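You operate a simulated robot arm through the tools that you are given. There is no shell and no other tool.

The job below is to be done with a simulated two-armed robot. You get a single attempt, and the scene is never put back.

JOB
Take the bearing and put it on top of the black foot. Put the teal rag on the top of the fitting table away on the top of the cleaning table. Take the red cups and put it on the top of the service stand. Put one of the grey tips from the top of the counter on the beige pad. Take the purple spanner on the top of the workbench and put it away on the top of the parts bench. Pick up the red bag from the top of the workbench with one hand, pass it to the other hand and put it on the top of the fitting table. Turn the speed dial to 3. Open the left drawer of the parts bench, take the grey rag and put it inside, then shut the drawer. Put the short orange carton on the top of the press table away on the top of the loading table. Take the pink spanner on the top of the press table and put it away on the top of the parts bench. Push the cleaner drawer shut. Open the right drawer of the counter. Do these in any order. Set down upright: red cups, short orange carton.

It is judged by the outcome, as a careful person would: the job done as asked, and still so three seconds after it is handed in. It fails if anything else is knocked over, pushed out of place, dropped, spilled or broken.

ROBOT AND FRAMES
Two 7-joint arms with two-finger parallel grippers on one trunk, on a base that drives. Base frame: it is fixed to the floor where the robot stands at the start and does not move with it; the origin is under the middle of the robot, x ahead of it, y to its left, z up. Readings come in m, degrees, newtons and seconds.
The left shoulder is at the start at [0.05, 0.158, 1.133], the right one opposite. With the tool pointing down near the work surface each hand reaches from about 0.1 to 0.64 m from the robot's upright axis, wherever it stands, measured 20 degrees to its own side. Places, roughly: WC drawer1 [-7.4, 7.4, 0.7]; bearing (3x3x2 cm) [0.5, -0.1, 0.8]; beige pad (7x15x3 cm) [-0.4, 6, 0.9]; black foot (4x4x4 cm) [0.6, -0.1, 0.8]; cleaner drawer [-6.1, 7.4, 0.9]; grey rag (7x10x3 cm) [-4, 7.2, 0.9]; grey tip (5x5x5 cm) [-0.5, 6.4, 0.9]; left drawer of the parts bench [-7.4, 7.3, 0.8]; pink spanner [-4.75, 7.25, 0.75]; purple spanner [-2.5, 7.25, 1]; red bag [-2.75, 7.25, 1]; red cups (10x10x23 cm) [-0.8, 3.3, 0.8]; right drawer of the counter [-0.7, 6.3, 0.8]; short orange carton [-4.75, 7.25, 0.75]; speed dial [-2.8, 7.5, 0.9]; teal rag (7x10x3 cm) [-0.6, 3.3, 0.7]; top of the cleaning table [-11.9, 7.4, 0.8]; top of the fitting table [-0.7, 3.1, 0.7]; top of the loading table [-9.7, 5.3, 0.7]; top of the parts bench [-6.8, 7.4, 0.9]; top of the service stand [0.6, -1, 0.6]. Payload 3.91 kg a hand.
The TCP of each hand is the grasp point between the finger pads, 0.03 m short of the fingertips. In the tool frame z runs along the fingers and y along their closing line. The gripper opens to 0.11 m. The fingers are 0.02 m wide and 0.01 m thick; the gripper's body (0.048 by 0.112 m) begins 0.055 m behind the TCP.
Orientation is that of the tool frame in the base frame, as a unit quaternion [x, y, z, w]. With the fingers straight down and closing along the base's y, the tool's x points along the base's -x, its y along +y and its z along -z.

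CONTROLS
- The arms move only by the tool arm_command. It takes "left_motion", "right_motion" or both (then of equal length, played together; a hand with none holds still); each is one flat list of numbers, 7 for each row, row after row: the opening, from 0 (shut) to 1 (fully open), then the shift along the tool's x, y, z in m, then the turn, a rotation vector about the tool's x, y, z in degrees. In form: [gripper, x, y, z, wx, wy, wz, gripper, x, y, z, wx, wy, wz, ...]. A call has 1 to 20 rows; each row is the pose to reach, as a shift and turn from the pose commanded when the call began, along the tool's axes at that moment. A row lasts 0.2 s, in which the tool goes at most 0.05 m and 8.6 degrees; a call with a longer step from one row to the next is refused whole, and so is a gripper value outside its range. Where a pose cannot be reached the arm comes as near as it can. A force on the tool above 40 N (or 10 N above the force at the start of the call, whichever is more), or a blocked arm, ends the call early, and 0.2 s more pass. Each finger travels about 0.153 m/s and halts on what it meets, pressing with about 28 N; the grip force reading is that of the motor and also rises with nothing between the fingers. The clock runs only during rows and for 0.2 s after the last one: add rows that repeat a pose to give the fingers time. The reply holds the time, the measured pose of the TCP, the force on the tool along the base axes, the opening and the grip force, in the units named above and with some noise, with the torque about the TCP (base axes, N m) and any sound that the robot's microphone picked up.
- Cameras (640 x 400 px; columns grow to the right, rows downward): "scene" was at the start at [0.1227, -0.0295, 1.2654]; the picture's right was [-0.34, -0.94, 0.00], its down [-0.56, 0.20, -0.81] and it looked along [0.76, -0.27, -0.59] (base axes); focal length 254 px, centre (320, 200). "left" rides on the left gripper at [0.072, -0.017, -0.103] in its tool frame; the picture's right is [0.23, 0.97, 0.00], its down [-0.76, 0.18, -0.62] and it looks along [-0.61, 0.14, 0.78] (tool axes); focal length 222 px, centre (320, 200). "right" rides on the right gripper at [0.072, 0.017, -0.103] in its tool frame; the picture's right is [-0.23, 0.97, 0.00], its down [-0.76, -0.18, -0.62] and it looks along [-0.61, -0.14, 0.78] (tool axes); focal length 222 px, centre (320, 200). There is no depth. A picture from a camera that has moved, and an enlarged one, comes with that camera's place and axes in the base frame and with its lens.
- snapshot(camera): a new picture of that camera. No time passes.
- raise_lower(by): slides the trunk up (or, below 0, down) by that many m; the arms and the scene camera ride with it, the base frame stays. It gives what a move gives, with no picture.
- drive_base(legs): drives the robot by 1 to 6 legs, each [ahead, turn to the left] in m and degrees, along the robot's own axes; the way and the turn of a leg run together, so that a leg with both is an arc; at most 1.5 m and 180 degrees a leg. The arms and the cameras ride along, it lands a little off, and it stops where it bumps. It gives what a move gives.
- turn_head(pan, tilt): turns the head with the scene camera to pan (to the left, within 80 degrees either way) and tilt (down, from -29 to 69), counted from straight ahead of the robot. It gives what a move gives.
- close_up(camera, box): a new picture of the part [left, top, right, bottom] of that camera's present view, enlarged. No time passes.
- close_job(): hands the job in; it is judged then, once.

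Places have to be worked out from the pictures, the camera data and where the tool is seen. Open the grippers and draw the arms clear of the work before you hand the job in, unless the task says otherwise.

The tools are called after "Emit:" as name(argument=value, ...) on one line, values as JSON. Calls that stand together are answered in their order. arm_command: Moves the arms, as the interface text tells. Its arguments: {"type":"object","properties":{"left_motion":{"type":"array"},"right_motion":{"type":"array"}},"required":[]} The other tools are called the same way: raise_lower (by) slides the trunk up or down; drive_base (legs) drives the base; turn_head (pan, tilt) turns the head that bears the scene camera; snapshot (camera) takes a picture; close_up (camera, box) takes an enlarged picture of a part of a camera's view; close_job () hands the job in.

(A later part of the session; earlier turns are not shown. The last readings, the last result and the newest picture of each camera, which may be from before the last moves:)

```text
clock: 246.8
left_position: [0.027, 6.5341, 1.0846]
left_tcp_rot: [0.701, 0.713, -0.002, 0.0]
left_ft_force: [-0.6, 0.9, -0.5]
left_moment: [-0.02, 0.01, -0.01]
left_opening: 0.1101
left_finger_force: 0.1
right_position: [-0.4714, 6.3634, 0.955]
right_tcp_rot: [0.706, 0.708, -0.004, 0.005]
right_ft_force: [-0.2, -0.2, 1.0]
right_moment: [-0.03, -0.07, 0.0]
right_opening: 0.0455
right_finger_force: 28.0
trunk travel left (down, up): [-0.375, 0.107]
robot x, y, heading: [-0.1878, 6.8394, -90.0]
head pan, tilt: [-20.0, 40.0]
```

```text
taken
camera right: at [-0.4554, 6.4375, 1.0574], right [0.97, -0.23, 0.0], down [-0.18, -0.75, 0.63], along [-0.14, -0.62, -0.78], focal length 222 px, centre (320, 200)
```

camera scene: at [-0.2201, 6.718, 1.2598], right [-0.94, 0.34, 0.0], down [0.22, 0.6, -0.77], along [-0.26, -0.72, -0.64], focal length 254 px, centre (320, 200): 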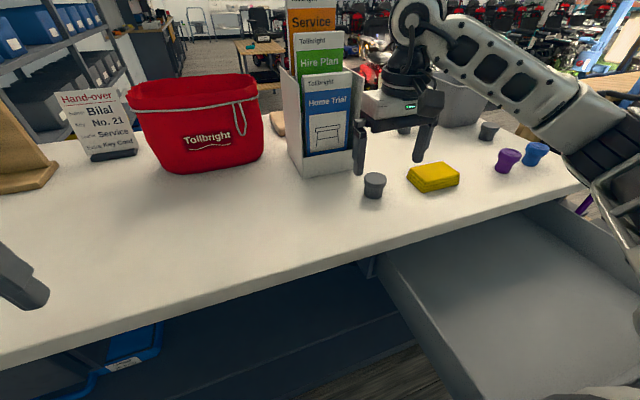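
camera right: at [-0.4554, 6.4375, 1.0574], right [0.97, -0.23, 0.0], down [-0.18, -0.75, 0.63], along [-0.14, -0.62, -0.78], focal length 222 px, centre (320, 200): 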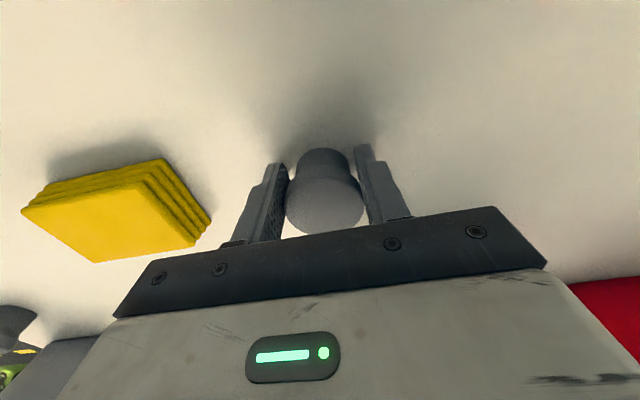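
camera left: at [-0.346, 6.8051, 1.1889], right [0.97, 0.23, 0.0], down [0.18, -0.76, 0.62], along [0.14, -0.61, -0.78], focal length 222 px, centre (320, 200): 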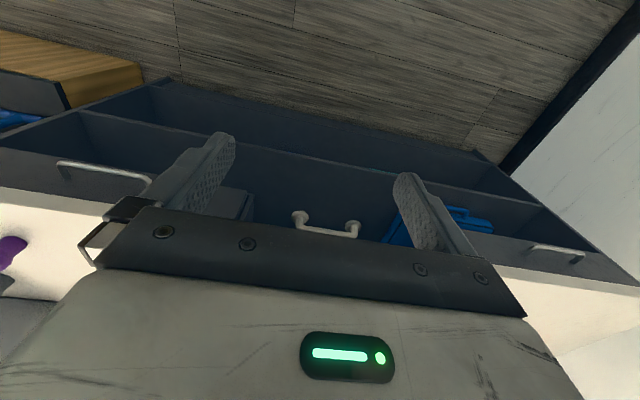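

The tip is held (opening 0.046). I lift it, draw the arm in, and back away from the counter.

Emit:
arm_command(right_motion=[0.25, 0, 0, -0.03, 0, 0, 0, 0.25, 0, 0, -0.07, 0, 0, 0, 0.25, 0.01, 0.01, -0.11, 0, 0, 0, 0.25, 0.05, 0.03, -0.12, 0, 0, 0, 0.25, 0.09, 0.05, -0.13, 0, 0, 0, 0.25, 0.13, 0.07, -0.13, 0, 0, 0, 0.25, 0.16, 0.08, -0.13, 0, 0, 0])

Emit:
drive_base(legs=[[-0.31, 0], [0, -90]])

Emit:
turn_head(pan=0, tilt=35)

Emit:
snapshot(camera="scene")

```text
clock: 248.4
left_position: [0.0269, 6.5348, 1.085]
left_tcp_rot: [0.702, 0.712, -0.001, 0.0]
left_ft_force: [-0.6, 0.0, 0.4]
left_moment: [-0.01, 0.0, -0.01]
left_opening: 0.1098
left_finger_force: 0.1
right_position: [-0.393, 6.5244, 1.0817]
right_tcp_rot: [0.706, 0.708, -0.004, 0.003]
right_ft_force: [0.1, 0.5, -0.9]
right_moment: [0.02, -0.01, 0.01]
right_opening: 0.0453
right_finger_force: 28.6
trunk travel left (down, up): [-0.375, 0.107]
robot x, y, heading: [-0.193, 6.8405, -89.7]
head pan, tilt: [-20.0, 40.0]
```

```text
clock: 254.3
left_position: [-0.4945, 6.924, 1.0848]
left_tcp_rot: [1.0, 0.013, -0.001, -0.001]
left_ft_force: [0.5, 1.5, 0.2]
left_moment: [0.01, 0.01, -0.01]
left_opening: 0.1102
left_finger_force: 0.1
right_position: [-0.507, 7.344, 1.0805]
right_tcp_rot: [1.0, 0.005, -0.006, 0.001]
right_ft_force: [-0.1, -0.2, -0.1]
right_moment: [-0.02, -0.02, 0.03]
right_opening: 0.0452
right_finger_force: 27.9
trunk travel left (down, up): [-0.375, 0.107]
robot x, y, heading: [-0.1931, 7.1461, -179.4]
head pan, tilt: [-20.0, 40.0]
```

```text
clock: 255.1
left_position: [-0.4947, 6.9254, 1.0846]
left_tcp_rot: [1.0, 0.012, -0.001, -0.002]
left_ft_force: [-0.2, -1.0, 0.5]
left_moment: [0.02, -0.03, 0.0]
left_opening: 0.1098
left_finger_force: 0.1
right_position: [-0.5077, 7.3459, 1.0822]
right_tcp_rot: [1.0, 0.006, -0.006, 0.001]
right_ft_force: [-0.9, 0.0, 0.0]
right_moment: [0.01, -0.02, -0.02]
right_opening: 0.0452
right_finger_force: 27.6
trunk travel left (down, up): [-0.375, 0.107]
robot x, y, heading: [-0.191, 7.1476, -179.3]
head pan, tilt: [0.0, 35.0]
```

```text
taken
camera scene: at [-0.3202, 7.1462, 1.2673], right [-0.01, 1.0, 0.0], down [0.57, 0.01, -0.82], along [-0.82, -0.01, -0.57], focal length 254 px, centre (320, 200)
```

scene: 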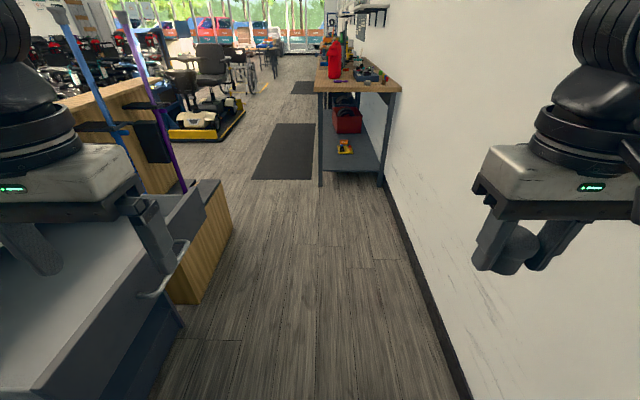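

The way out is clear. I drive back out past the workbench corner and round to the front of the counter.

Emit:
drive_base(legs=[[1.41, 0], [0, 44.5], [0.6, 0], [0, 45], [1.36, 0], [0, 90]])

Emit:
drive_base(legs=[[1.45, 0], [0, 90]])

Emit:
snapshot(camera="scene")

```text
clock: 270.6
left_position: [-1.8065, 6.3026, 1.0852]
left_tcp_rot: [0.696, 0.718, -0.002, 0.002]
left_ft_force: [0.4, 0.3, 0.5]
left_moment: [0.0, 0.0, 0.0]
left_opening: 0.1099
left_finger_force: 0.0
right_position: [-2.2299, 6.2947, 1.084]
right_tcp_rot: [0.707, 0.707, -0.005, 0.007]
right_ft_force: [0.4, -0.1, -0.8]
right_moment: [0.02, 0.02, -0.01]
right_opening: 0.0454
right_finger_force: 27.8
trunk travel left (down, up): [-0.375, 0.107]
robot x, y, heading: [-2.0278, 6.6042, -89.7]
head pan, tilt: [0.0, 35.0]
stopped in leg 5: the robot was blocked; the commanded pose is now the measured one
```

```text
clock: 271.3
left_position: [-1.8057, 6.3031, 1.0858]
left_tcp_rot: [0.694, 0.72, -0.002, 0.002]
left_ft_force: [-0.1, -0.4, 0.2]
left_moment: [0.0, 0.01, -0.01]
left_opening: 0.1101
left_finger_force: 0.1
right_position: [-2.2294, 6.2944, 1.0812]
right_tcp_rot: [0.706, 0.709, -0.004, 0.006]
right_ft_force: [-0.8, -0.4, 0.0]
right_moment: [-0.02, -0.02, -0.02]
right_opening: 0.0456
right_finger_force: 28.3
trunk travel left (down, up): [-0.375, 0.107]
robot x, y, heading: [-2.029, 6.6015, -89.4]
head pan, tilt: [0.0, 35.0]
stopped in leg 1: the robot was blocked; the commanded pose is now the measured one
```

```text
taken
camera scene: at [-2.0279, 6.4794, 1.2677], right [-1.0, -0.01, 0.0], down [0.0, 0.57, -0.82], along [0.01, -0.82, -0.57], focal length 254 px, centre (320, 200)
```

scene: 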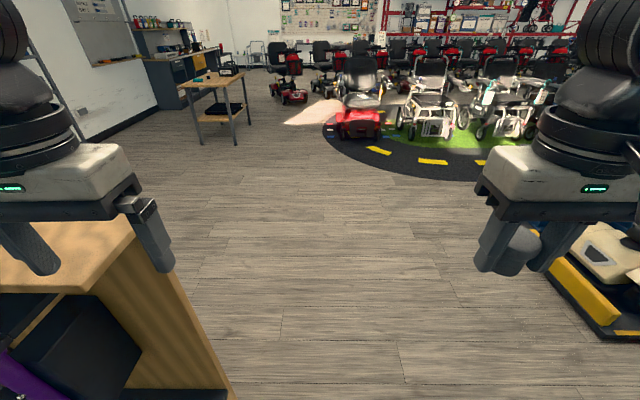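

The base corner touched the stand's end again, so its end must be nearer x = -1.77. I back off, sidestep further left, and go round with more room.

Emit:
drive_base(legs=[[-0.1, 0], [0, -30], [0.5, 0], [0, 30], [0.92, 0], [0, 90]])

Emit:
snapshot(camera="scene")

```text
clock: 286.2
left_position: [-1.9609, 5.5767, 1.0846]
left_tcp_rot: [-0.013, 1.0, -0.001, 0.001]
left_ft_force: [-0.8, -0.7, 0.8]
left_moment: [0.01, -0.01, 0.03]
left_opening: 0.11
left_finger_force: 0.0
right_position: [-1.9552, 5.1504, 1.0826]
right_tcp_rot: [0.003, 1.0, 0.001, 0.006]
right_ft_force: [-0.1, 0.0, -0.1]
right_moment: [-0.02, -0.01, 0.02]
right_opening: 0.0454
right_finger_force: 27.8
trunk travel left (down, up): [-0.375, 0.107]
robot x, y, heading: [-2.2649, 5.3538, -0.3]
head pan, tilt: [0.0, 35.0]
```

```text
taken
camera scene: at [-2.1387, 5.3533, 1.2674], right [0.0, -1.0, 0.0], down [-0.57, 0.0, -0.82], along [0.82, 0.0, -0.57], focal length 254 px, centre (320, 200)
```

scene: 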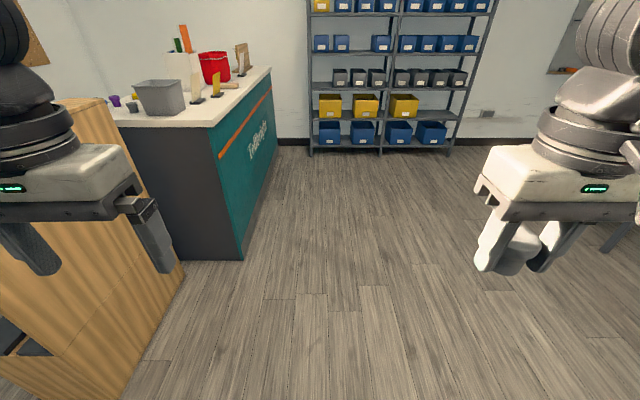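

I'm in front of the counter now. I enlarge the counter top to see the beige pad.

Emit:
close_up(camera="scene", box=[110, 20, 290, 130])

```text
3.56 times, centred on (200, 75) of scene
camera zoom: at [-2.1387, 5.3533, 1.2674], right [0.0, -1.0, 0.0], down [-0.57, 0.0, -0.82], along [0.82, 0.0, -0.57], focal length 903 px, centre (747, 644)
```

zoom: 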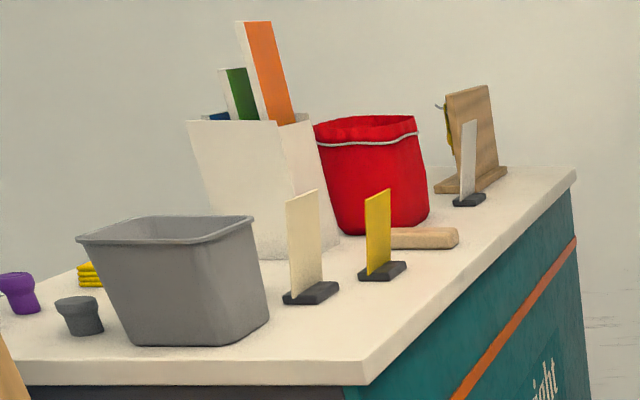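

The pad lies with its long side front-to-back around [-0.40, 5.95], clear of the yellow sign. I drive along the counter front and turn to face it.

Emit:
drive_base(legs=[[1.5, 0], [0.25, 0], [0, 90.3]])

Emit:
turn_head(pan=0, tilt=40)

Emit:
snapshot(camera="scene")

```text
clock: 298.8
left_position: [-0.7543, 5.6671, 1.0851]
left_tcp_rot: [0.724, -0.69, 0.0, -0.001]
left_ft_force: [0.1, -0.8, -0.4]
left_moment: [-0.01, -0.05, 0.03]
left_opening: 0.1098
left_finger_force: 0.1
right_position: [-0.3312, 5.6821, 1.0806]
right_tcp_rot: [0.714, -0.7, -0.004, -0.003]
right_ft_force: [-0.6, 0.5, -1.2]
right_moment: [-0.03, 0.01, 0.0]
right_opening: 0.0454
right_finger_force: 28.0
trunk travel left (down, up): [-0.375, 0.107]
robot x, y, heading: [-0.524, 5.3666, 91.2]
head pan, tilt: [0.0, 35.0]
```

```text
clock: 299.5
left_position: [-0.7552, 5.6667, 1.0842]
left_tcp_rot: [0.724, -0.69, 0.0, -0.001]
left_ft_force: [0.1, 0.4, -0.2]
left_moment: [-0.02, 0.01, 0.02]
left_opening: 0.1101
left_finger_force: 0.1
right_position: [-0.3325, 5.6821, 1.0813]
right_tcp_rot: [0.714, -0.7, -0.005, -0.003]
right_ft_force: [-0.3, 0.4, -0.1]
right_moment: [-0.02, -0.03, 0.03]
right_opening: 0.0453
right_finger_force: 28.2
trunk travel left (down, up): [-0.375, 0.107]
robot x, y, heading: [-0.5308, 5.3664, 91.4]
head pan, tilt: [0.0, 40.0]
```

```text
taken
camera scene: at [-0.5294, 5.4912, 1.2598], right [1.0, 0.02, 0.0], down [0.02, -0.64, -0.77], along [-0.02, 0.77, -0.64], focal length 254 px, centre (320, 200)
```

scene: 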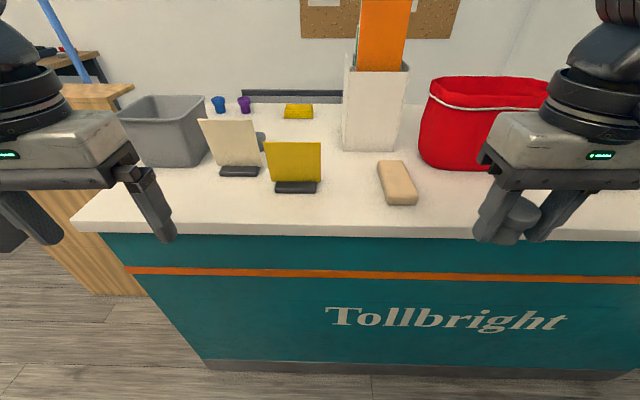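

The pad is at about [-0.38, 5.945] with its top near 0.95. I move 5 cm closer and swing the tip above it.

Emit:
drive_base(legs=[[0.05, 0]])

Emit:
arm_command(right_motion=[0.25, -0.04, 0.01, 0, 0, 0.2, -0.1, 0.25, -0.08, 0.02, 0, 0.1, 0.4, -0.1, 0.25, -0.12, 0.03, 0, 0.2, 0.6, -0.2, 0.25, -0.16, 0.04, 0.01, 0.2, 0.6, -0.2, 0.25, -0.19, 0.042, 0.03, 0.2, 0.6, -0.2, 0.25, -0.209, 0.042, 0.045, 0.2, 0.6, -0.2, 0.25, -0.209, 0.042, 0.05, 0.2, 0.6, -0.2])

Emit:
snapshot(camera="right")

Emit:
close_up(camera="scene", box=[310, 80, 470, 240])

```text
clock: 300.4
left_position: [-0.7563, 5.7177, 1.0842]
left_tcp_rot: [0.724, -0.689, 0.001, -0.002]
left_ft_force: [-0.9, 0.3, -0.7]
left_moment: [0.0, -0.01, 0.0]
left_opening: 0.1099
left_finger_force: 0.0
right_position: [-0.3331, 5.7343, 1.0814]
right_tcp_rot: [0.714, -0.701, -0.005, -0.003]
right_ft_force: [0.4, 0.1, 0.3]
right_moment: [-0.03, -0.03, 0.01]
right_opening: 0.0452
right_finger_force: 27.6
trunk travel left (down, up): [-0.375, 0.107]
robot x, y, heading: [-0.5261, 5.4195, 91.4]
head pan, tilt: [0.0, 40.0]
```

```text
clock: 302.0
left_position: [-0.7564, 5.7171, 1.0846]
left_tcp_rot: [0.725, -0.689, -0.001, -0.002]
left_ft_force: [-0.5, -0.8, 0.0]
left_moment: [-0.05, 0.0, 0.04]
left_opening: 0.1099
left_finger_force: 0.1
right_position: [-0.3787, 5.9416, 1.0332]
right_tcp_rot: [0.715, -0.699, 0.002, -0.001]
right_ft_force: [0.2, -0.5, 0.2]
right_moment: [0.03, -0.02, -0.02]
right_opening: 0.0453
right_finger_force: 27.8
trunk travel left (down, up): [-0.375, 0.107]
robot x, y, heading: [-0.5271, 5.418, 91.3]
head pan, tilt: [0.0, 40.0]
```

```text
taken
camera right: at [-0.3951, 5.8683, 1.1371], right [-0.98, 0.21, 0.0], down [0.16, 0.77, 0.62], along [0.13, 0.61, -0.78], focal length 222 px, centre (320, 200)
```

right: 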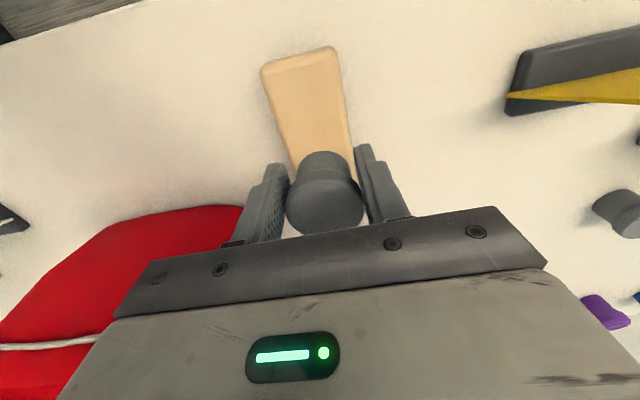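

```text
2.50 times, centred on (390, 160) of scene
camera zoom: at [-0.5306, 5.5411, 1.2598], right [1.0, 0.02, 0.0], down [0.02, -0.64, -0.77], along [-0.02, 0.77, -0.64], focal length 635 px, centre (145, 300)
```

zoom: 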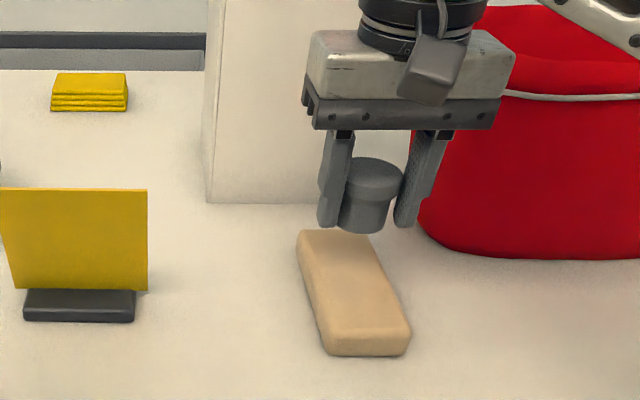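

The tip hovers over the pad's middle. I nudge it 1 cm toward me for clearance from the red bag and lower it gently onto the pad.

Emit:
arm_command(right_motion=[0.25, 0.01, 0.002, 0.015, 0, 0, 0, 0.25, 0.01, 0.002, 0.03, 0, 0, 0, 0.25, 0.01, 0.002, 0.04, 0, 0, 0, 0.25, 0.01, 0.002, 0.044, 0, 0, 0, 0.25, 0.01, 0.002, 0.047, 0, 0, 0])

Emit:
close_up(camera="scene", box=[310, 80, 470, 240])

```text
clock: 303.2
left_position: [-0.756, 5.7175, 1.0848]
left_tcp_rot: [0.724, -0.689, 0.0, -0.001]
left_ft_force: [0.0, 0.8, -0.3]
left_moment: [-0.01, 0.03, 0.01]
left_opening: 0.1101
left_finger_force: 0.1
right_position: [-0.3806, 5.9312, 0.9862]
right_tcp_rot: [0.715, -0.699, 0.001, 0.0]
right_ft_force: [0.3, 0.3, -0.6]
right_moment: [0.02, 0.0, 0.0]
right_opening: 0.0454
right_finger_force: 27.9
trunk travel left (down, up): [-0.375, 0.107]
robot x, y, heading: [-0.5299, 5.4193, 91.4]
head pan, tilt: [0.0, 40.0]
```

```text
2.50 times, centred on (390, 160) of scene
camera zoom: at [-0.5306, 5.5411, 1.2598], right [1.0, 0.02, 0.0], down [0.02, -0.64, -0.77], along [-0.02, 0.77, -0.64], focal length 635 px, centre (145, 300)
```

zoom: 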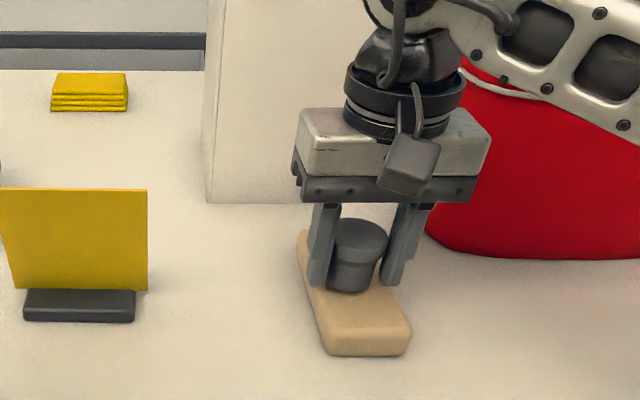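

Almost down with no contact yet; I lower in millimetre steps until it touches.

Emit:
arm_command(right_motion=[0.25, 0, 0, 0.002, 0, 0, 0, 0.25, 0, 0, 0.004, 0, 0, 0, 0.25, 0, 0, 0.005, 0, 0, 0])

```text
clock: 304.0
left_position: [-0.7563, 5.7176, 1.0842]
left_tcp_rot: [0.724, -0.69, 0.0, -0.002]
left_ft_force: [-0.3, -0.2, 0.7]
left_moment: [0.03, 0.01, 0.01]
left_opening: 0.1102
left_finger_force: 0.0
right_position: [-0.3817, 5.9314, 0.9822]
right_tcp_rot: [0.715, -0.699, 0.0, 0.0]
right_ft_force: [0.0, -0.1, 3.0]
right_moment: [0.14, -0.02, 0.01]
right_opening: 0.0451
right_finger_force: 27.9
trunk travel left (down, up): [-0.375, 0.107]
robot x, y, heading: [-0.5286, 5.4184, 91.4]
head pan, tilt: [0.0, 40.0]
```

Light contact (3 N). I open and lift away.

Emit:
arm_command(right_motion=[0.25, 0, 0, 0, 0, 0, 0, 0.45, 0, 0, 0, 0, 0, 0, 0.65, 0, 0, 0, 0, 0, 0, 0.65, 0, 0, -0.02, 0, 0, 0, 0.65, 0, 0, -0.06, 0, 0, 0, 0.65, 0.02, 0, -0.1, 0, 0, 0, 0.65, 0.06, 0, -0.11, 0, 0, 0, 0.65, 0.1, 0, -0.11, 0, 0, 0, 0.65, 0.15, -0.01, -0.11, 0, 0, 0, 0.65, 0.2, -0.03, -0.11, 0, 0, 0])

Emit:
close_up(camera="scene", box=[310, 80, 470, 240])

```text
refused: row 9 steps farther than a row can; nothing moved
```

```text
2.50 times, centred on (390, 160) of scene
camera zoom: at [-0.5306, 5.5408, 1.2599], right [1.0, 0.02, 0.0], down [0.02, -0.64, -0.77], along [-0.02, 0.77, -0.64], focal length 635 px, centre (145, 300)
```

zoom: 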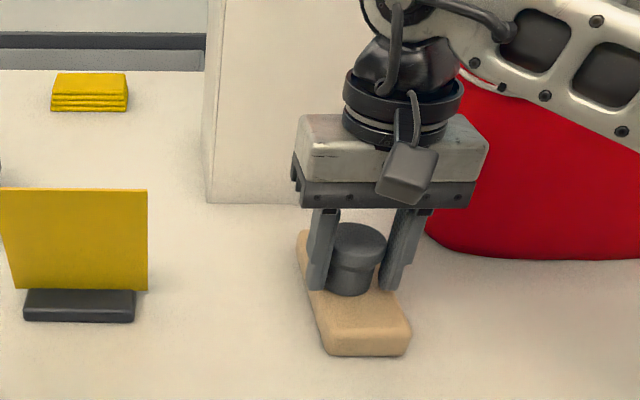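

I resend the release with shorter steps.

Emit:
arm_command(right_motion=[0.25, 0, 0, 0, 0, 0, 0, 0.45, 0, 0, 0, 0, 0, 0, 0.65, 0, 0, 0, 0, 0, 0, 0.65, 0, 0, -0.02, 0, 0, 0, 0.65, 0, 0, -0.06, 0, 0, 0, 0.65, 0.015, 0, -0.1, 0, 0, 0, 0.65, 0.055, 0, -0.11, 0, 0, 0, 0.65, 0.095, 0, -0.11, 0, 0, 0, 0.65, 0.14, -0.01, -0.11, 0, 0, 0, 0.65, 0.18, -0.03, -0.11, 0, 0, 0])

Emit:
close_up(camera="scene", box=[310, 80, 470, 240])

```text
clock: 306.2
left_position: [-0.7573, 5.717, 1.0849]
left_tcp_rot: [0.724, -0.689, 0.0, -0.001]
left_ft_force: [-0.3, -1.5, -0.2]
left_moment: [-0.01, -0.02, 0.0]
left_opening: 0.1102
left_finger_force: 0.0
right_position: [-0.3472, 5.7498, 1.0927]
right_tcp_rot: [0.715, -0.699, 0.001, -0.002]
right_ft_force: [-0.9, 0.7, -0.1]
right_moment: [-0.02, 0.04, -0.02]
right_opening: 0.0715
right_finger_force: 0.1
trunk travel left (down, up): [-0.375, 0.107]
robot x, y, heading: [-0.5264, 5.4141, 91.3]
head pan, tilt: [0.0, 40.0]
```

```text
2.50 times, centred on (390, 160) of scene
camera zoom: at [-0.5302, 5.5406, 1.2599], right [1.0, 0.02, 0.0], down [0.01, -0.64, -0.77], along [-0.02, 0.77, -0.64], focal length 635 px, centre (145, 300)
```

zoom: 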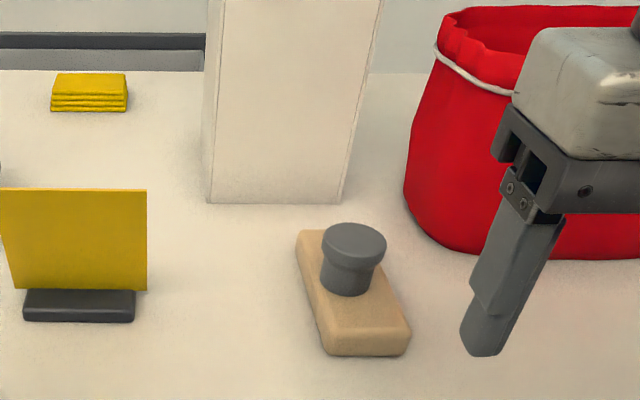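

The grey tip stands on the pad. Next I drive to the workbench.

Emit:
drive_base(legs=[[-0.1, 0], [0, 88.7], [1.5, 0], [0.55, 0], [0, -90], [0.6, 0]])

Emit:
turn_head(pan=0, tilt=30)

Emit:
snapshot(camera="scene")

```text
clock: 327.7
left_position: [-2.806, 6.1917, 1.0845]
left_tcp_rot: [0.724, -0.69, 0.0, -0.001]
left_ft_force: [0.1, 0.3, -0.4]
left_moment: [-0.02, 0.01, -0.02]
left_opening: 0.11
left_finger_force: 0.1
right_position: [-2.3966, 6.2267, 1.0927]
right_tcp_rot: [0.714, -0.7, 0.001, -0.001]
right_ft_force: [0.1, 0.2, 0.6]
right_moment: [0.0, -0.01, -0.02]
right_opening: 0.0718
right_finger_force: 0.1
trunk travel left (down, up): [-0.375, 0.107]
robot x, y, heading: [-2.5766, 5.89, 91.4]
head pan, tilt: [0.0, 40.0]
```

```text
clock: 328.4
left_position: [-2.809, 6.1921, 1.0851]
left_tcp_rot: [0.724, -0.69, 0.0, -0.002]
left_ft_force: [-0.1, -0.1, 0.4]
left_moment: [0.02, -0.02, -0.03]
left_opening: 0.11
left_finger_force: 0.0
right_position: [-2.3968, 6.2262, 1.0933]
right_tcp_rot: [0.715, -0.7, 0.001, 0.0]
right_ft_force: [0.2, -0.4, 0.0]
right_moment: [0.01, -0.01, 0.03]
right_opening: 0.0715
right_finger_force: 0.0
trunk travel left (down, up): [-0.375, 0.107]
robot x, y, heading: [-2.5811, 5.8925, 91.3]
head pan, tilt: [0.0, 30.0]
```

```text
taken
camera scene: at [-2.5811, 6.0213, 1.2751], right [1.0, 0.02, 0.0], down [0.01, -0.5, -0.87], along [-0.02, 0.87, -0.5], focal length 254 px, centre (320, 200)
```

scene: 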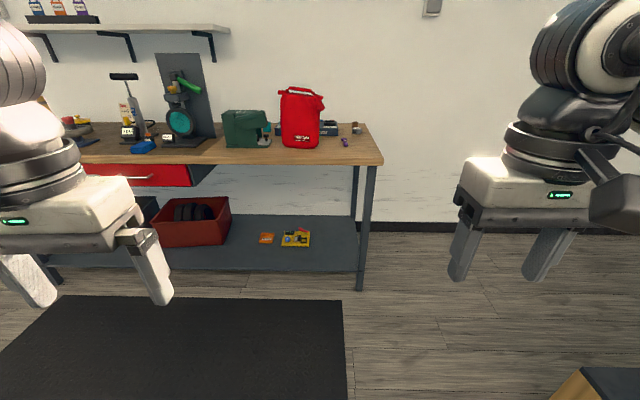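

Emit:
close_up(camera="scene", box=[40, 40, 400, 210])

Emit:
close_up(camera="scene", box=[200, 70, 400, 190])

```text
1.78 times, centred on (220, 125) of scene
camera zoom: at [-2.5811, 6.0213, 1.2751], right [1.0, 0.02, 0.0], down [0.01, -0.5, -0.87], along [-0.02, 0.87, -0.5], focal length 451 px, centre (498, 333)
```

zoom: 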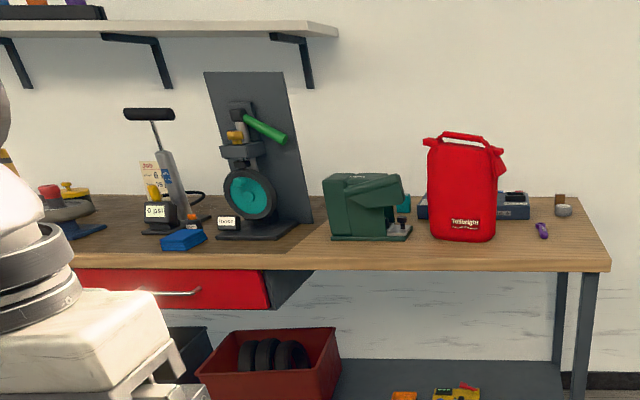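

```text
3.20 times, centred on (300, 130) of scene
camera zoom: at [-2.5811, 6.0213, 1.2751], right [1.0, 0.02, 0.0], down [0.01, -0.5, -0.87], along [-0.02, 0.87, -0.5], focal length 812 px, centre (384, 424)
```

zoom: 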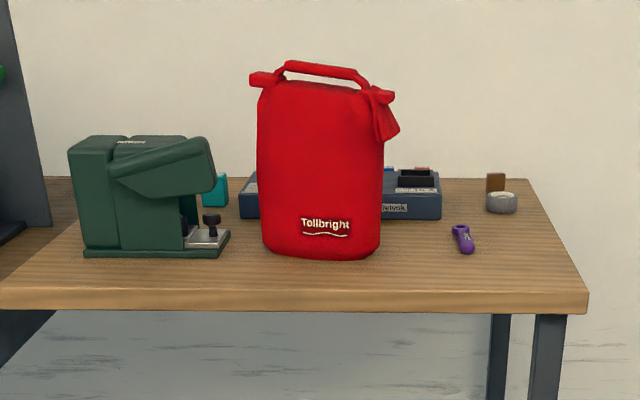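

The bench holds the red bag, the purple spanner, a green grinder and a blue unit behind the bag; the speed dial should be on that unit, hidden by the bag. I drive closer.

Emit:
drive_base(legs=[[0.57, -1.3]])

Emit:
turn_head(pan=0, tilt=40)

Emit:
snapshot(camera="scene")

Emit:
snapshot(camera="left")

Emit:
snapshot(camera="right")

```text
clock: 331.7
left_position: [-2.8066, 6.7708, 1.0846]
left_tcp_rot: [0.716, -0.698, 0.0, -0.001]
left_ft_force: [0.3, 0.6, 0.4]
left_moment: [-0.02, 0.0, 0.0]
left_opening: 0.1101
left_finger_force: 0.1
right_position: [-2.3955, 6.7955, 1.0926]
right_tcp_rot: [-0.707, 0.708, -0.001, 0.001]
right_ft_force: [-1.2, 0.2, -0.5]
right_moment: [-0.04, 0.0, 0.01]
right_opening: 0.0715
right_finger_force: 0.2
trunk travel left (down, up): [-0.375, 0.107]
robot x, y, heading: [-2.5812, 6.467, 90.1]
head pan, tilt: [0.0, 30.0]
```

```text
clock: 332.4
left_position: [-2.807, 6.7701, 1.0855]
left_tcp_rot: [0.716, -0.698, -0.001, -0.001]
left_ft_force: [0.1, 0.2, -0.6]
left_moment: [0.01, -0.03, 0.0]
left_opening: 0.1099
left_finger_force: 0.2
right_position: [-2.3953, 6.7939, 1.0912]
right_tcp_rot: [0.707, -0.707, 0.001, -0.001]
right_ft_force: [1.1, -0.6, -0.3]
right_moment: [-0.04, 0.01, 0.02]
right_opening: 0.0713
right_finger_force: 0.1
trunk travel left (down, up): [-0.375, 0.107]
robot x, y, heading: [-2.5844, 6.4681, 90.0]
head pan, tilt: [0.0, 40.0]
```

```text
taken
camera scene: at [-2.585, 6.5895, 1.2598], right [1.0, 0.0, 0.0], down [0.0, -0.64, -0.77], along [0.0, 0.77, -0.64], focal length 254 px, centre (320, 200)
```

scene: 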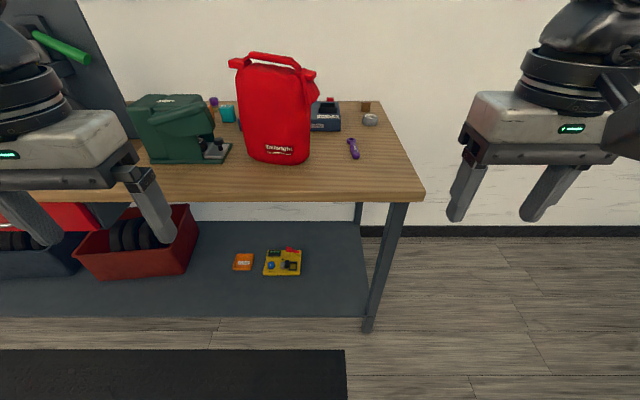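

```text
taken
camera left: at [-2.7872, 6.6992, 1.1886], right [-0.97, -0.25, 0.0], down [-0.2, 0.76, 0.62], along [-0.16, 0.6, -0.78], focal length 222 px, centre (320, 200)
```

left: 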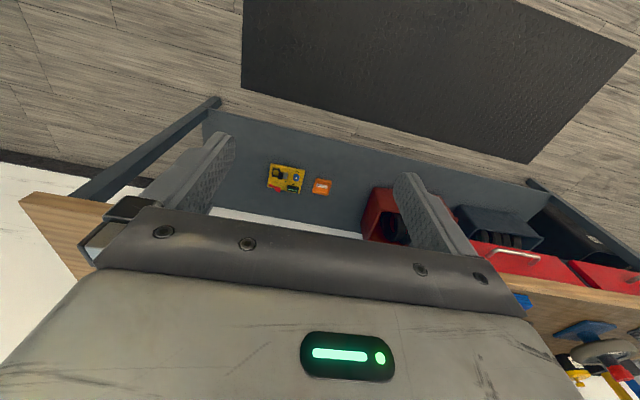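

```text
taken
camera right: at [-2.4136, 6.7229, 1.1965], right [-0.97, 0.23, 0.0], down [0.18, 0.76, 0.62], along [0.14, 0.61, -0.78], focal length 222 px, centre (320, 200)
```

right: 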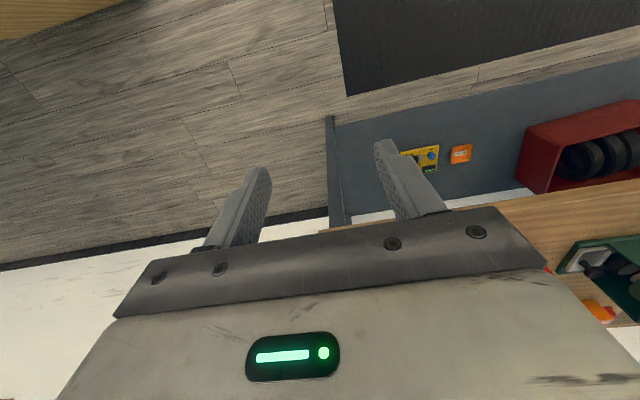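

The bag stands at about [-2.69, 7.17], top near 1.15; the spanner at [-2.50, 7.21]. I raise the trunk, move up to the bench, and look again from higher.

Emit:
raise_lower(by=0.1)

Emit:
drive_base(legs=[[0.12, 0]])

Emit:
turn_head(pan=10, tilt=45)

Emit:
close_up(camera="scene", box=[160, 20, 460, 220])

```text
clock: 333.8
left_position: [-2.8058, 6.7705, 1.1846]
left_tcp_rot: [0.716, -0.698, 0.001, -0.002]
left_ft_force: [0.0, -0.1, 0.2]
left_moment: [-0.02, 0.01, -0.03]
left_opening: 0.1099
left_finger_force: 0.0
right_position: [-2.3969, 6.7961, 1.1928]
right_tcp_rot: [-0.707, 0.708, 0.0, 0.001]
right_ft_force: [-0.1, 0.7, -0.2]
right_moment: [-0.03, 0.0, 0.01]
right_opening: 0.0716
right_finger_force: 0.0
trunk travel left (down, up): [-0.475, 0.007]
robot x, y, heading: [-2.5844, 6.4668, 89.9]
head pan, tilt: [0.0, 40.0]
```

```text
clock: 335.0
left_position: [-2.8056, 6.8917, 1.1839]
left_tcp_rot: [0.716, -0.698, 0.0, 0.0]
left_ft_force: [0.0, 0.0, -0.9]
left_moment: [-0.02, -0.01, 0.0]
left_opening: 0.1101
left_finger_force: 0.0
right_position: [-2.3949, 6.9152, 1.1924]
right_tcp_rot: [-0.706, 0.708, -0.001, 0.002]
right_ft_force: [0.2, 0.2, 0.8]
right_moment: [-0.02, 0.0, 0.01]
right_opening: 0.0714
right_finger_force: 0.1
trunk travel left (down, up): [-0.475, 0.007]
robot x, y, heading: [-2.582, 6.5861, 89.9]
head pan, tilt: [0.0, 40.0]
```

```text
clock: 335.7
left_position: [-2.8061, 6.8903, 1.1847]
left_tcp_rot: [0.716, -0.698, -0.001, -0.001]
left_ft_force: [0.4, -0.7, 0.1]
left_moment: [0.04, 0.03, -0.01]
left_opening: 0.11
left_finger_force: 0.1
right_position: [-2.3959, 6.9143, 1.1919]
right_tcp_rot: [-0.706, 0.708, -0.001, 0.0]
right_ft_force: [0.8, 0.2, 0.5]
right_moment: [-0.03, 0.01, -0.02]
right_opening: 0.0717
right_finger_force: 0.2
trunk travel left (down, up): [-0.475, 0.007]
robot x, y, heading: [-2.5861, 6.5816, 90.3]
head pan, tilt: [10.0, 45.0]
```

```text
2.00 times, centred on (310, 120) of scene
camera zoom: at [-2.599, 6.7038, 1.3526], right [0.98, 0.17, 0.0], down [0.12, -0.7, -0.71], along [-0.12, 0.7, -0.71], focal length 508 px, centre (340, 360)
```

zoom: 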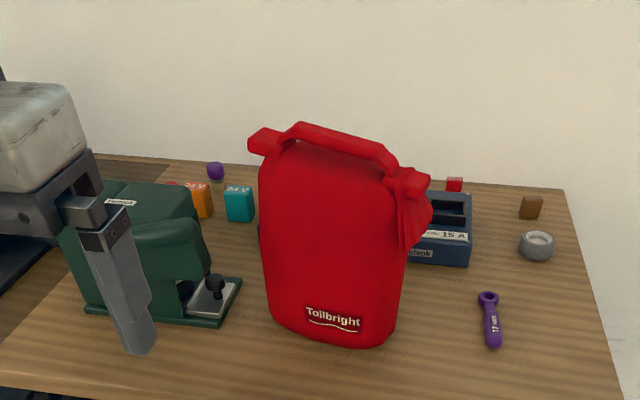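

The bag's handle runs along x from about [-2.735, 7.209, 1.154] to [-2.629, 7.208, 1.129]. I'll take it with the left hand at the left part of the handle and pass to the right; first I turn the left hand a quarter and raise it.

Emit:
arm_command(left_motion=[1, 0, 0, -0.007, 0, 0, 8.2, 1, -0.01, 0, -0.014, 0, 0, 16.4, 1, -0.02, 0, -0.021, 0, 0, 24.6, 1, -0.03, 0, -0.028, 0, 0, 32.8, 1, -0.04, 0, -0.035, 0, 0, 41, 1, -0.05, 0, -0.042, 0, 0, 49.2, 1, -0.06, 0, -0.049, 0, 0, 57.4, 1, -0.07, 0, -0.056, 0, 0, 65.6, 1, -0.08, 0, -0.063, 0, 0, 73.8, 1, -0.09, 0, -0.07, 0, 0, 82, 1, -0.1, 0, -0.07, 0, 0, 89])

Emit:
snapshot(camera="left")

```text
clock: 338.1
left_position: [-2.7145, 6.8733, 1.2255]
left_tcp_rot: [-0.022, 1.0, 0.001, 0.0]
left_ft_force: [0.4, 0.2, 0.4]
left_moment: [-0.03, 0.01, 0.01]
left_opening: 0.11
left_finger_force: 0.0
left hand out of reach, approached as far as the arm can: row 8, 9, 10, 11
right_position: [-2.3948, 6.9136, 1.1931]
right_tcp_rot: [-0.707, 0.707, -0.001, 0.001]
right_ft_force: [-0.3, 0.8, -0.1]
right_moment: [0.0, 0.03, -0.01]
right_opening: 0.0713
right_finger_force: 0.1
trunk travel left (down, up): [-0.475, 0.007]
robot x, y, heading: [-2.5885, 6.5817, 90.2]
head pan, tilt: [10.0, 45.0]
```

```text
taken
camera left: at [-2.7844, 6.8537, 1.3295], right [-0.27, 0.96, 0.0], down [0.75, 0.21, 0.62], along [0.6, 0.17, -0.78], focal length 222 px, centre (320, 200)
```

left: 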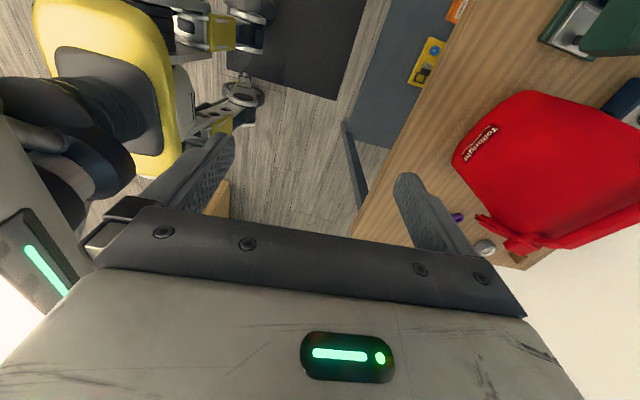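

Close to the body the arm drifted inward a little; reaching forward should free it. I move the left hand forward to above the left part of the handle.

Emit:
arm_command(left_motion=[1, 0.002, 0.042, -0.005, 0, 0, 0.5, 1, 0.004, 0.084, -0.01, 0, 0, 1, 1, 0.006, 0.126, -0.015, 0, 0, 1.5, 1, 0.008, 0.168, -0.02, 0, 0, 2, 1, 0.01, 0.21, -0.025, 0, 0, 2.5, 1, 0.012, 0.252, -0.025, 0, 0, 2.5, 1, 0.014, 0.294, -0.025, 0, 0, 2.5, 1, 0.0167, 0.337, -0.025, 0, 0, 2.5, 1, 0.0167, 0.337, -0.025, 0, 0, 2.5])

Emit:
snapshot(camera="left")

Emit:
snapshot(camera="scene")

```text
clock: 340.1
left_position: [-2.6519, 6.8949, 1.2165]
left_tcp_rot: [0.0, 1.0, 0.001, 0.001]
left_ft_force: [-0.7, 1.3, -0.4]
left_moment: [0.01, -0.04, 0.01]
left_opening: 0.11
left_finger_force: 0.0
left hand out of reach, approached as far as the arm can: row 1, 2, 3, 4, 5, 6, 7, 8, 9
right_position: [-2.3966, 6.9142, 1.1931]
right_tcp_rot: [-0.707, 0.707, -0.001, 0.001]
right_ft_force: [0.1, -0.1, 0.3]
right_moment: [0.01, 0.03, 0.02]
right_opening: 0.0713
right_finger_force: 0.1
trunk travel left (down, up): [-0.475, 0.007]
robot x, y, heading: [-2.5877, 6.5847, 89.9]
head pan, tilt: [10.0, 45.0]
```

```text
taken
camera left: at [-2.7239, 6.8792, 1.3195], right [-0.23, 0.97, 0.0], down [0.76, 0.18, 0.62], along [0.61, 0.14, -0.78], focal length 222 px, centre (320, 200)
```

left: 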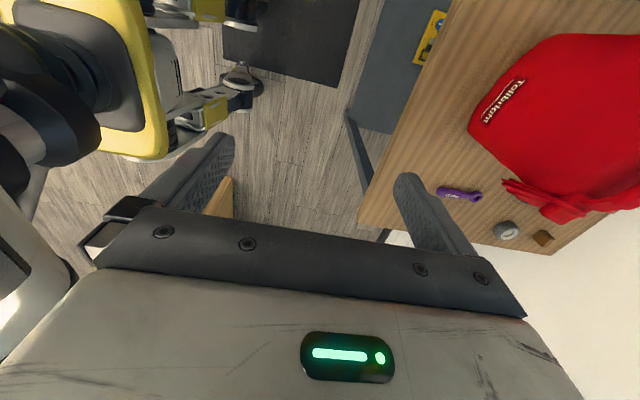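

```text
taken
camera scene: at [-2.5991, 6.7038, 1.3525], right [0.98, 0.17, 0.0], down [0.12, -0.7, -0.71], along [-0.12, 0.7, -0.71], focal length 254 px, centre (320, 200)
```

scene: 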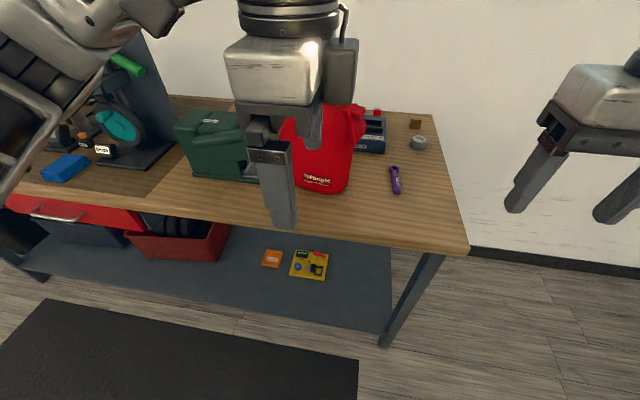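

The left wrist can't hold that quarter turn at this height. A better plan is to take the bag from the bench's right end, facing along the bench, so the fingers close across the handle naturally. I first turn the left hand back.

Emit:
arm_command(left_motion=[1, 0.014, 0, 0.003, 0, 0, -8.2, 1, 0.028, 0, 0.006, 0, 0, -16.4, 1, 0.042, 0, 0.009, 0, 0, -24.6, 1, 0.056, 0, 0.012, 0, 0, -32.8, 1, 0.07, 0, 0.015, 0, 0, -41, 1, 0.084, 0, 0.018, 0, 0, -49.2, 1, 0.098, 0, 0.021, 0, 0, -57.4, 1, 0.112, 0, 0.024, 0, 0, -65.6, 1, 0.126, 0, 0.027, 0, 0, -73.8, 1, 0.14, 0, 0.03, 0, 0, -82, 1, 0.154, 0, 0.03, 0, 0, -90])

Emit:
turn_head(pan=-30, tilt=35)

Emit:
snapshot(camera="scene")

```text
clock: 342.5
left_position: [-2.8059, 6.898, 1.1886]
left_tcp_rot: [0.708, -0.706, -0.001, -0.001]
left_ft_force: [0.2, 0.6, 0.1]
left_moment: [-0.02, 0.0, 0.01]
left_opening: 0.1099
left_finger_force: 0.1
right_position: [-2.3957, 6.9152, 1.1923]
right_tcp_rot: [-0.706, 0.709, -0.001, 0.0]
right_ft_force: [-0.4, -0.5, 0.2]
right_moment: [0.0, -0.01, 0.01]
right_opening: 0.0714
right_finger_force: 0.1
trunk travel left (down, up): [-0.475, 0.007]
robot x, y, heading: [-2.5831, 6.5837, 89.8]
head pan, tilt: [10.0, 45.0]
```

```text
clock: 343.6
left_position: [-2.8064, 6.8984, 1.1881]
left_tcp_rot: [-0.706, 0.708, 0.0, 0.001]
left_ft_force: [-0.7, -0.9, -0.5]
left_moment: [-0.01, 0.01, 0.01]
left_opening: 0.1102
left_finger_force: 0.1
right_position: [-2.3954, 6.9143, 1.1922]
right_tcp_rot: [-0.706, 0.708, -0.001, 0.001]
right_ft_force: [0.7, -0.2, -0.4]
right_moment: [-0.01, 0.0, 0.01]
right_opening: 0.0714
right_finger_force: 0.1
trunk travel left (down, up): [-0.475, 0.007]
robot x, y, heading: [-2.5846, 6.583, 89.9]
head pan, tilt: [-30.0, 35.0]
```

```text
taken
camera scene: at [-2.541, 6.7, 1.3673], right [0.87, -0.5, 0.0], down [-0.29, -0.5, -0.82], along [0.41, 0.71, -0.57], focal length 254 px, centre (320, 200)
```

scene: 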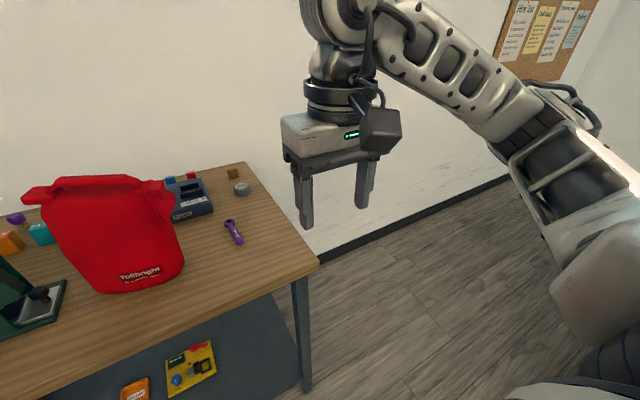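

I drive round to the bench's right end and face along the bench.

Emit:
drive_base(legs=[[-0.17, 0], [0, -54], [0.85, 0], [0, 54], [0.14, 0], [0, 90]])

Emit:
turn_head(pan=0, tilt=35)

Emit:
snapshot(camera="scene")

```text
clock: 358.7
left_position: [-2.2138, 6.8241, 1.1873]
left_tcp_rot: [1.0, -0.002, -0.001, -0.002]
left_ft_force: [-0.2, -0.3, 0.1]
left_moment: [0.0, 0.01, -0.02]
left_opening: 0.1102
left_finger_force: 0.1
right_position: [-2.2288, 7.2345, 1.1923]
right_tcp_rot: [1.0, -0.003, 0.0, -0.002]
right_ft_force: [0.3, 0.9, -0.7]
right_moment: [0.01, 0.0, -0.01]
right_opening: 0.0717
right_finger_force: 0.1
trunk travel left (down, up): [-0.475, 0.007]
robot x, y, heading: [-1.9005, 7.0468, 179.6]
head pan, tilt: [-30.0, 35.0]
```

```text
clock: 359.7
left_position: [-2.2138, 6.8236, 1.1887]
left_tcp_rot: [1.0, -0.002, -0.001, -0.001]
left_ft_force: [0.2, 0.7, -0.7]
left_moment: [0.01, 0.03, -0.02]
left_opening: 0.1098
left_finger_force: 0.0
right_position: [-2.2291, 7.2344, 1.193]
right_tcp_rot: [1.0, -0.004, 0.0, -0.001]
right_ft_force: [-0.7, -0.5, -0.5]
right_moment: [-0.01, -0.02, -0.01]
right_opening: 0.0715
right_finger_force: 0.0
trunk travel left (down, up): [-0.475, 0.007]
robot x, y, heading: [-1.8987, 7.0452, 179.4]
head pan, tilt: [0.0, 35.0]
```

```text
taken
camera scene: at [-2.0266, 7.0442, 1.3674], right [0.0, 1.0, 0.0], down [0.57, 0.0, -0.82], along [-0.82, 0.0, -0.57], focal length 254 px, centre (320, 200)
```

scene: 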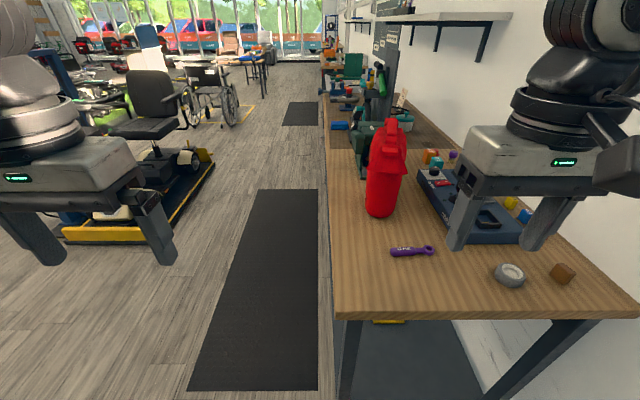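

From here the bag is seen edge-on, only about 10 cm thick. I enlarge it and the blue unit.

Emit:
close_up(camera="scene", box=[320, 100, 560, 290])

Emit:
close_up(camera="scene", box=[340, 105, 440, 225])

```text
2.11 times, centred on (440, 195) of scene
camera zoom: at [-2.0266, 7.0442, 1.3674], right [0.0, 1.0, 0.0], down [0.57, 0.0, -0.82], along [-0.82, 0.0, -0.57], focal length 534 px, centre (67, 210)
```

zoom: 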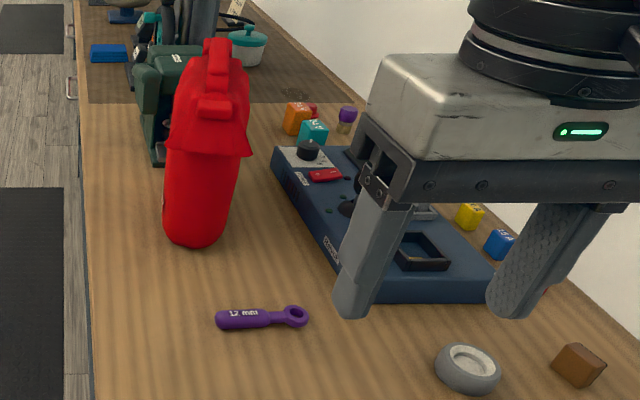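

```text
3.33 times, centred on (390, 165) of scene
camera zoom: at [-2.0266, 7.0442, 1.3674], right [0.0, 1.0, 0.0], down [0.57, 0.0, -0.82], along [-0.82, 0.0, -0.57], focal length 846 px, centre (87, 317)
```

zoom: 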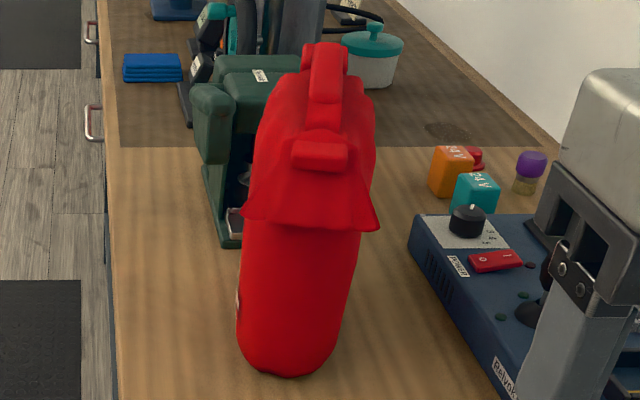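

The bag's handle runs away from me along the bench, and the dial with numbers is visible on the blue unit. I move 12 cm closer and bring the right hand, pitched forward, to above the handle.

Emit:
drive_base(legs=[[0.12, 0]])

Emit:
arm_command(right_motion=[1, -0.03, 0, -0.02, 0, -5, 0, 1, -0.06, 0, -0.04, 0, -10, 0, 1, -0.09, 0, -0.06, 0, -15, 0, 1, -0.12, 0, -0.07, 0, -20, 0, 1, -0.15, 0, -0.07, 0, -25, 0, 1, -0.18, 0, -0.07, 0, -30, 0, 1, -0.2, 0, -0.07, 0, -35, 0, 1, -0.2, 0, -0.07, 0, -35, 0])

Emit:
snapshot(camera="right")

Emit:
snapshot(camera="scene")

```text
clock: 360.9
left_position: [-2.3347, 6.825, 1.1871]
left_tcp_rot: [1.0, -0.003, 0.0, -0.001]
left_ft_force: [-0.3, 0.6, 0.0]
left_moment: [-0.03, -0.01, 0.0]
left_opening: 0.1099
left_finger_force: 0.0
right_position: [-2.3489, 7.235, 1.1923]
right_tcp_rot: [1.0, -0.002, 0.0, -0.001]
right_ft_force: [-0.2, 0.5, -0.1]
right_moment: [0.01, -0.04, -0.02]
right_opening: 0.0716
right_finger_force: 0.0
trunk travel left (down, up): [-0.475, 0.007]
robot x, y, heading: [-2.0154, 7.0437, 179.8]
head pan, tilt: [0.0, 35.0]
```

```text
clock: 362.7
left_position: [-2.3339, 6.8237, 1.1881]
left_tcp_rot: [1.0, -0.004, -0.001, -0.001]
left_ft_force: [-0.5, -0.7, -0.4]
left_moment: [-0.02, 0.04, 0.01]
left_opening: 0.1097
left_finger_force: 0.0
right_position: [-2.5498, 7.2358, 1.2624]
right_tcp_rot: [0.953, -0.002, -0.302, -0.002]
right_ft_force: [0.9, -0.1, -0.2]
right_moment: [-0.02, 0.02, -0.01]
right_opening: 0.1099
right_finger_force: 0.1
trunk travel left (down, up): [-0.475, 0.007]
robot x, y, heading: [-2.019, 7.0453, 179.8]
head pan, tilt: [0.0, 35.0]
```

```text
taken
camera right: at [-2.4311, 7.2186, 1.3061], right [-0.19, -0.97, 0.13], down [-0.26, 0.18, 0.95], along [-0.95, 0.15, -0.29], focal length 222 px, centre (320, 200)
```

right: 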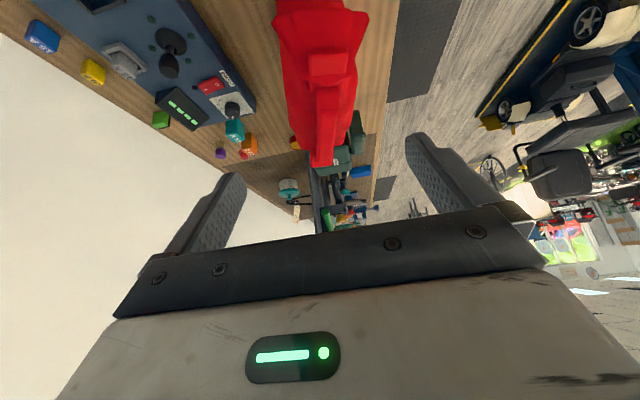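

```text
taken
camera scene: at [-2.1466, 7.0444, 1.3674], right [0.0, 1.0, 0.0], down [0.57, 0.0, -0.82], along [-0.82, 0.0, -0.57], focal length 254 px, centre (320, 200)
```

scene: 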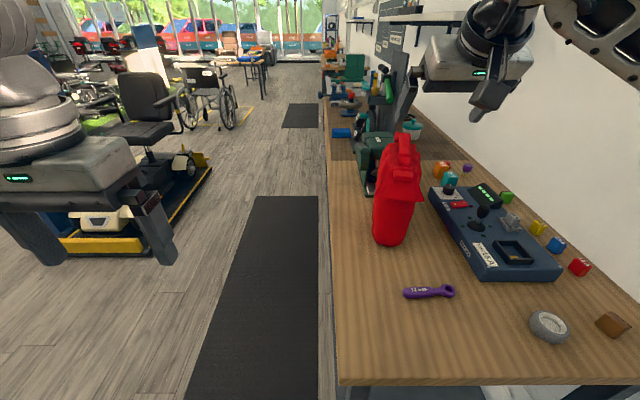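

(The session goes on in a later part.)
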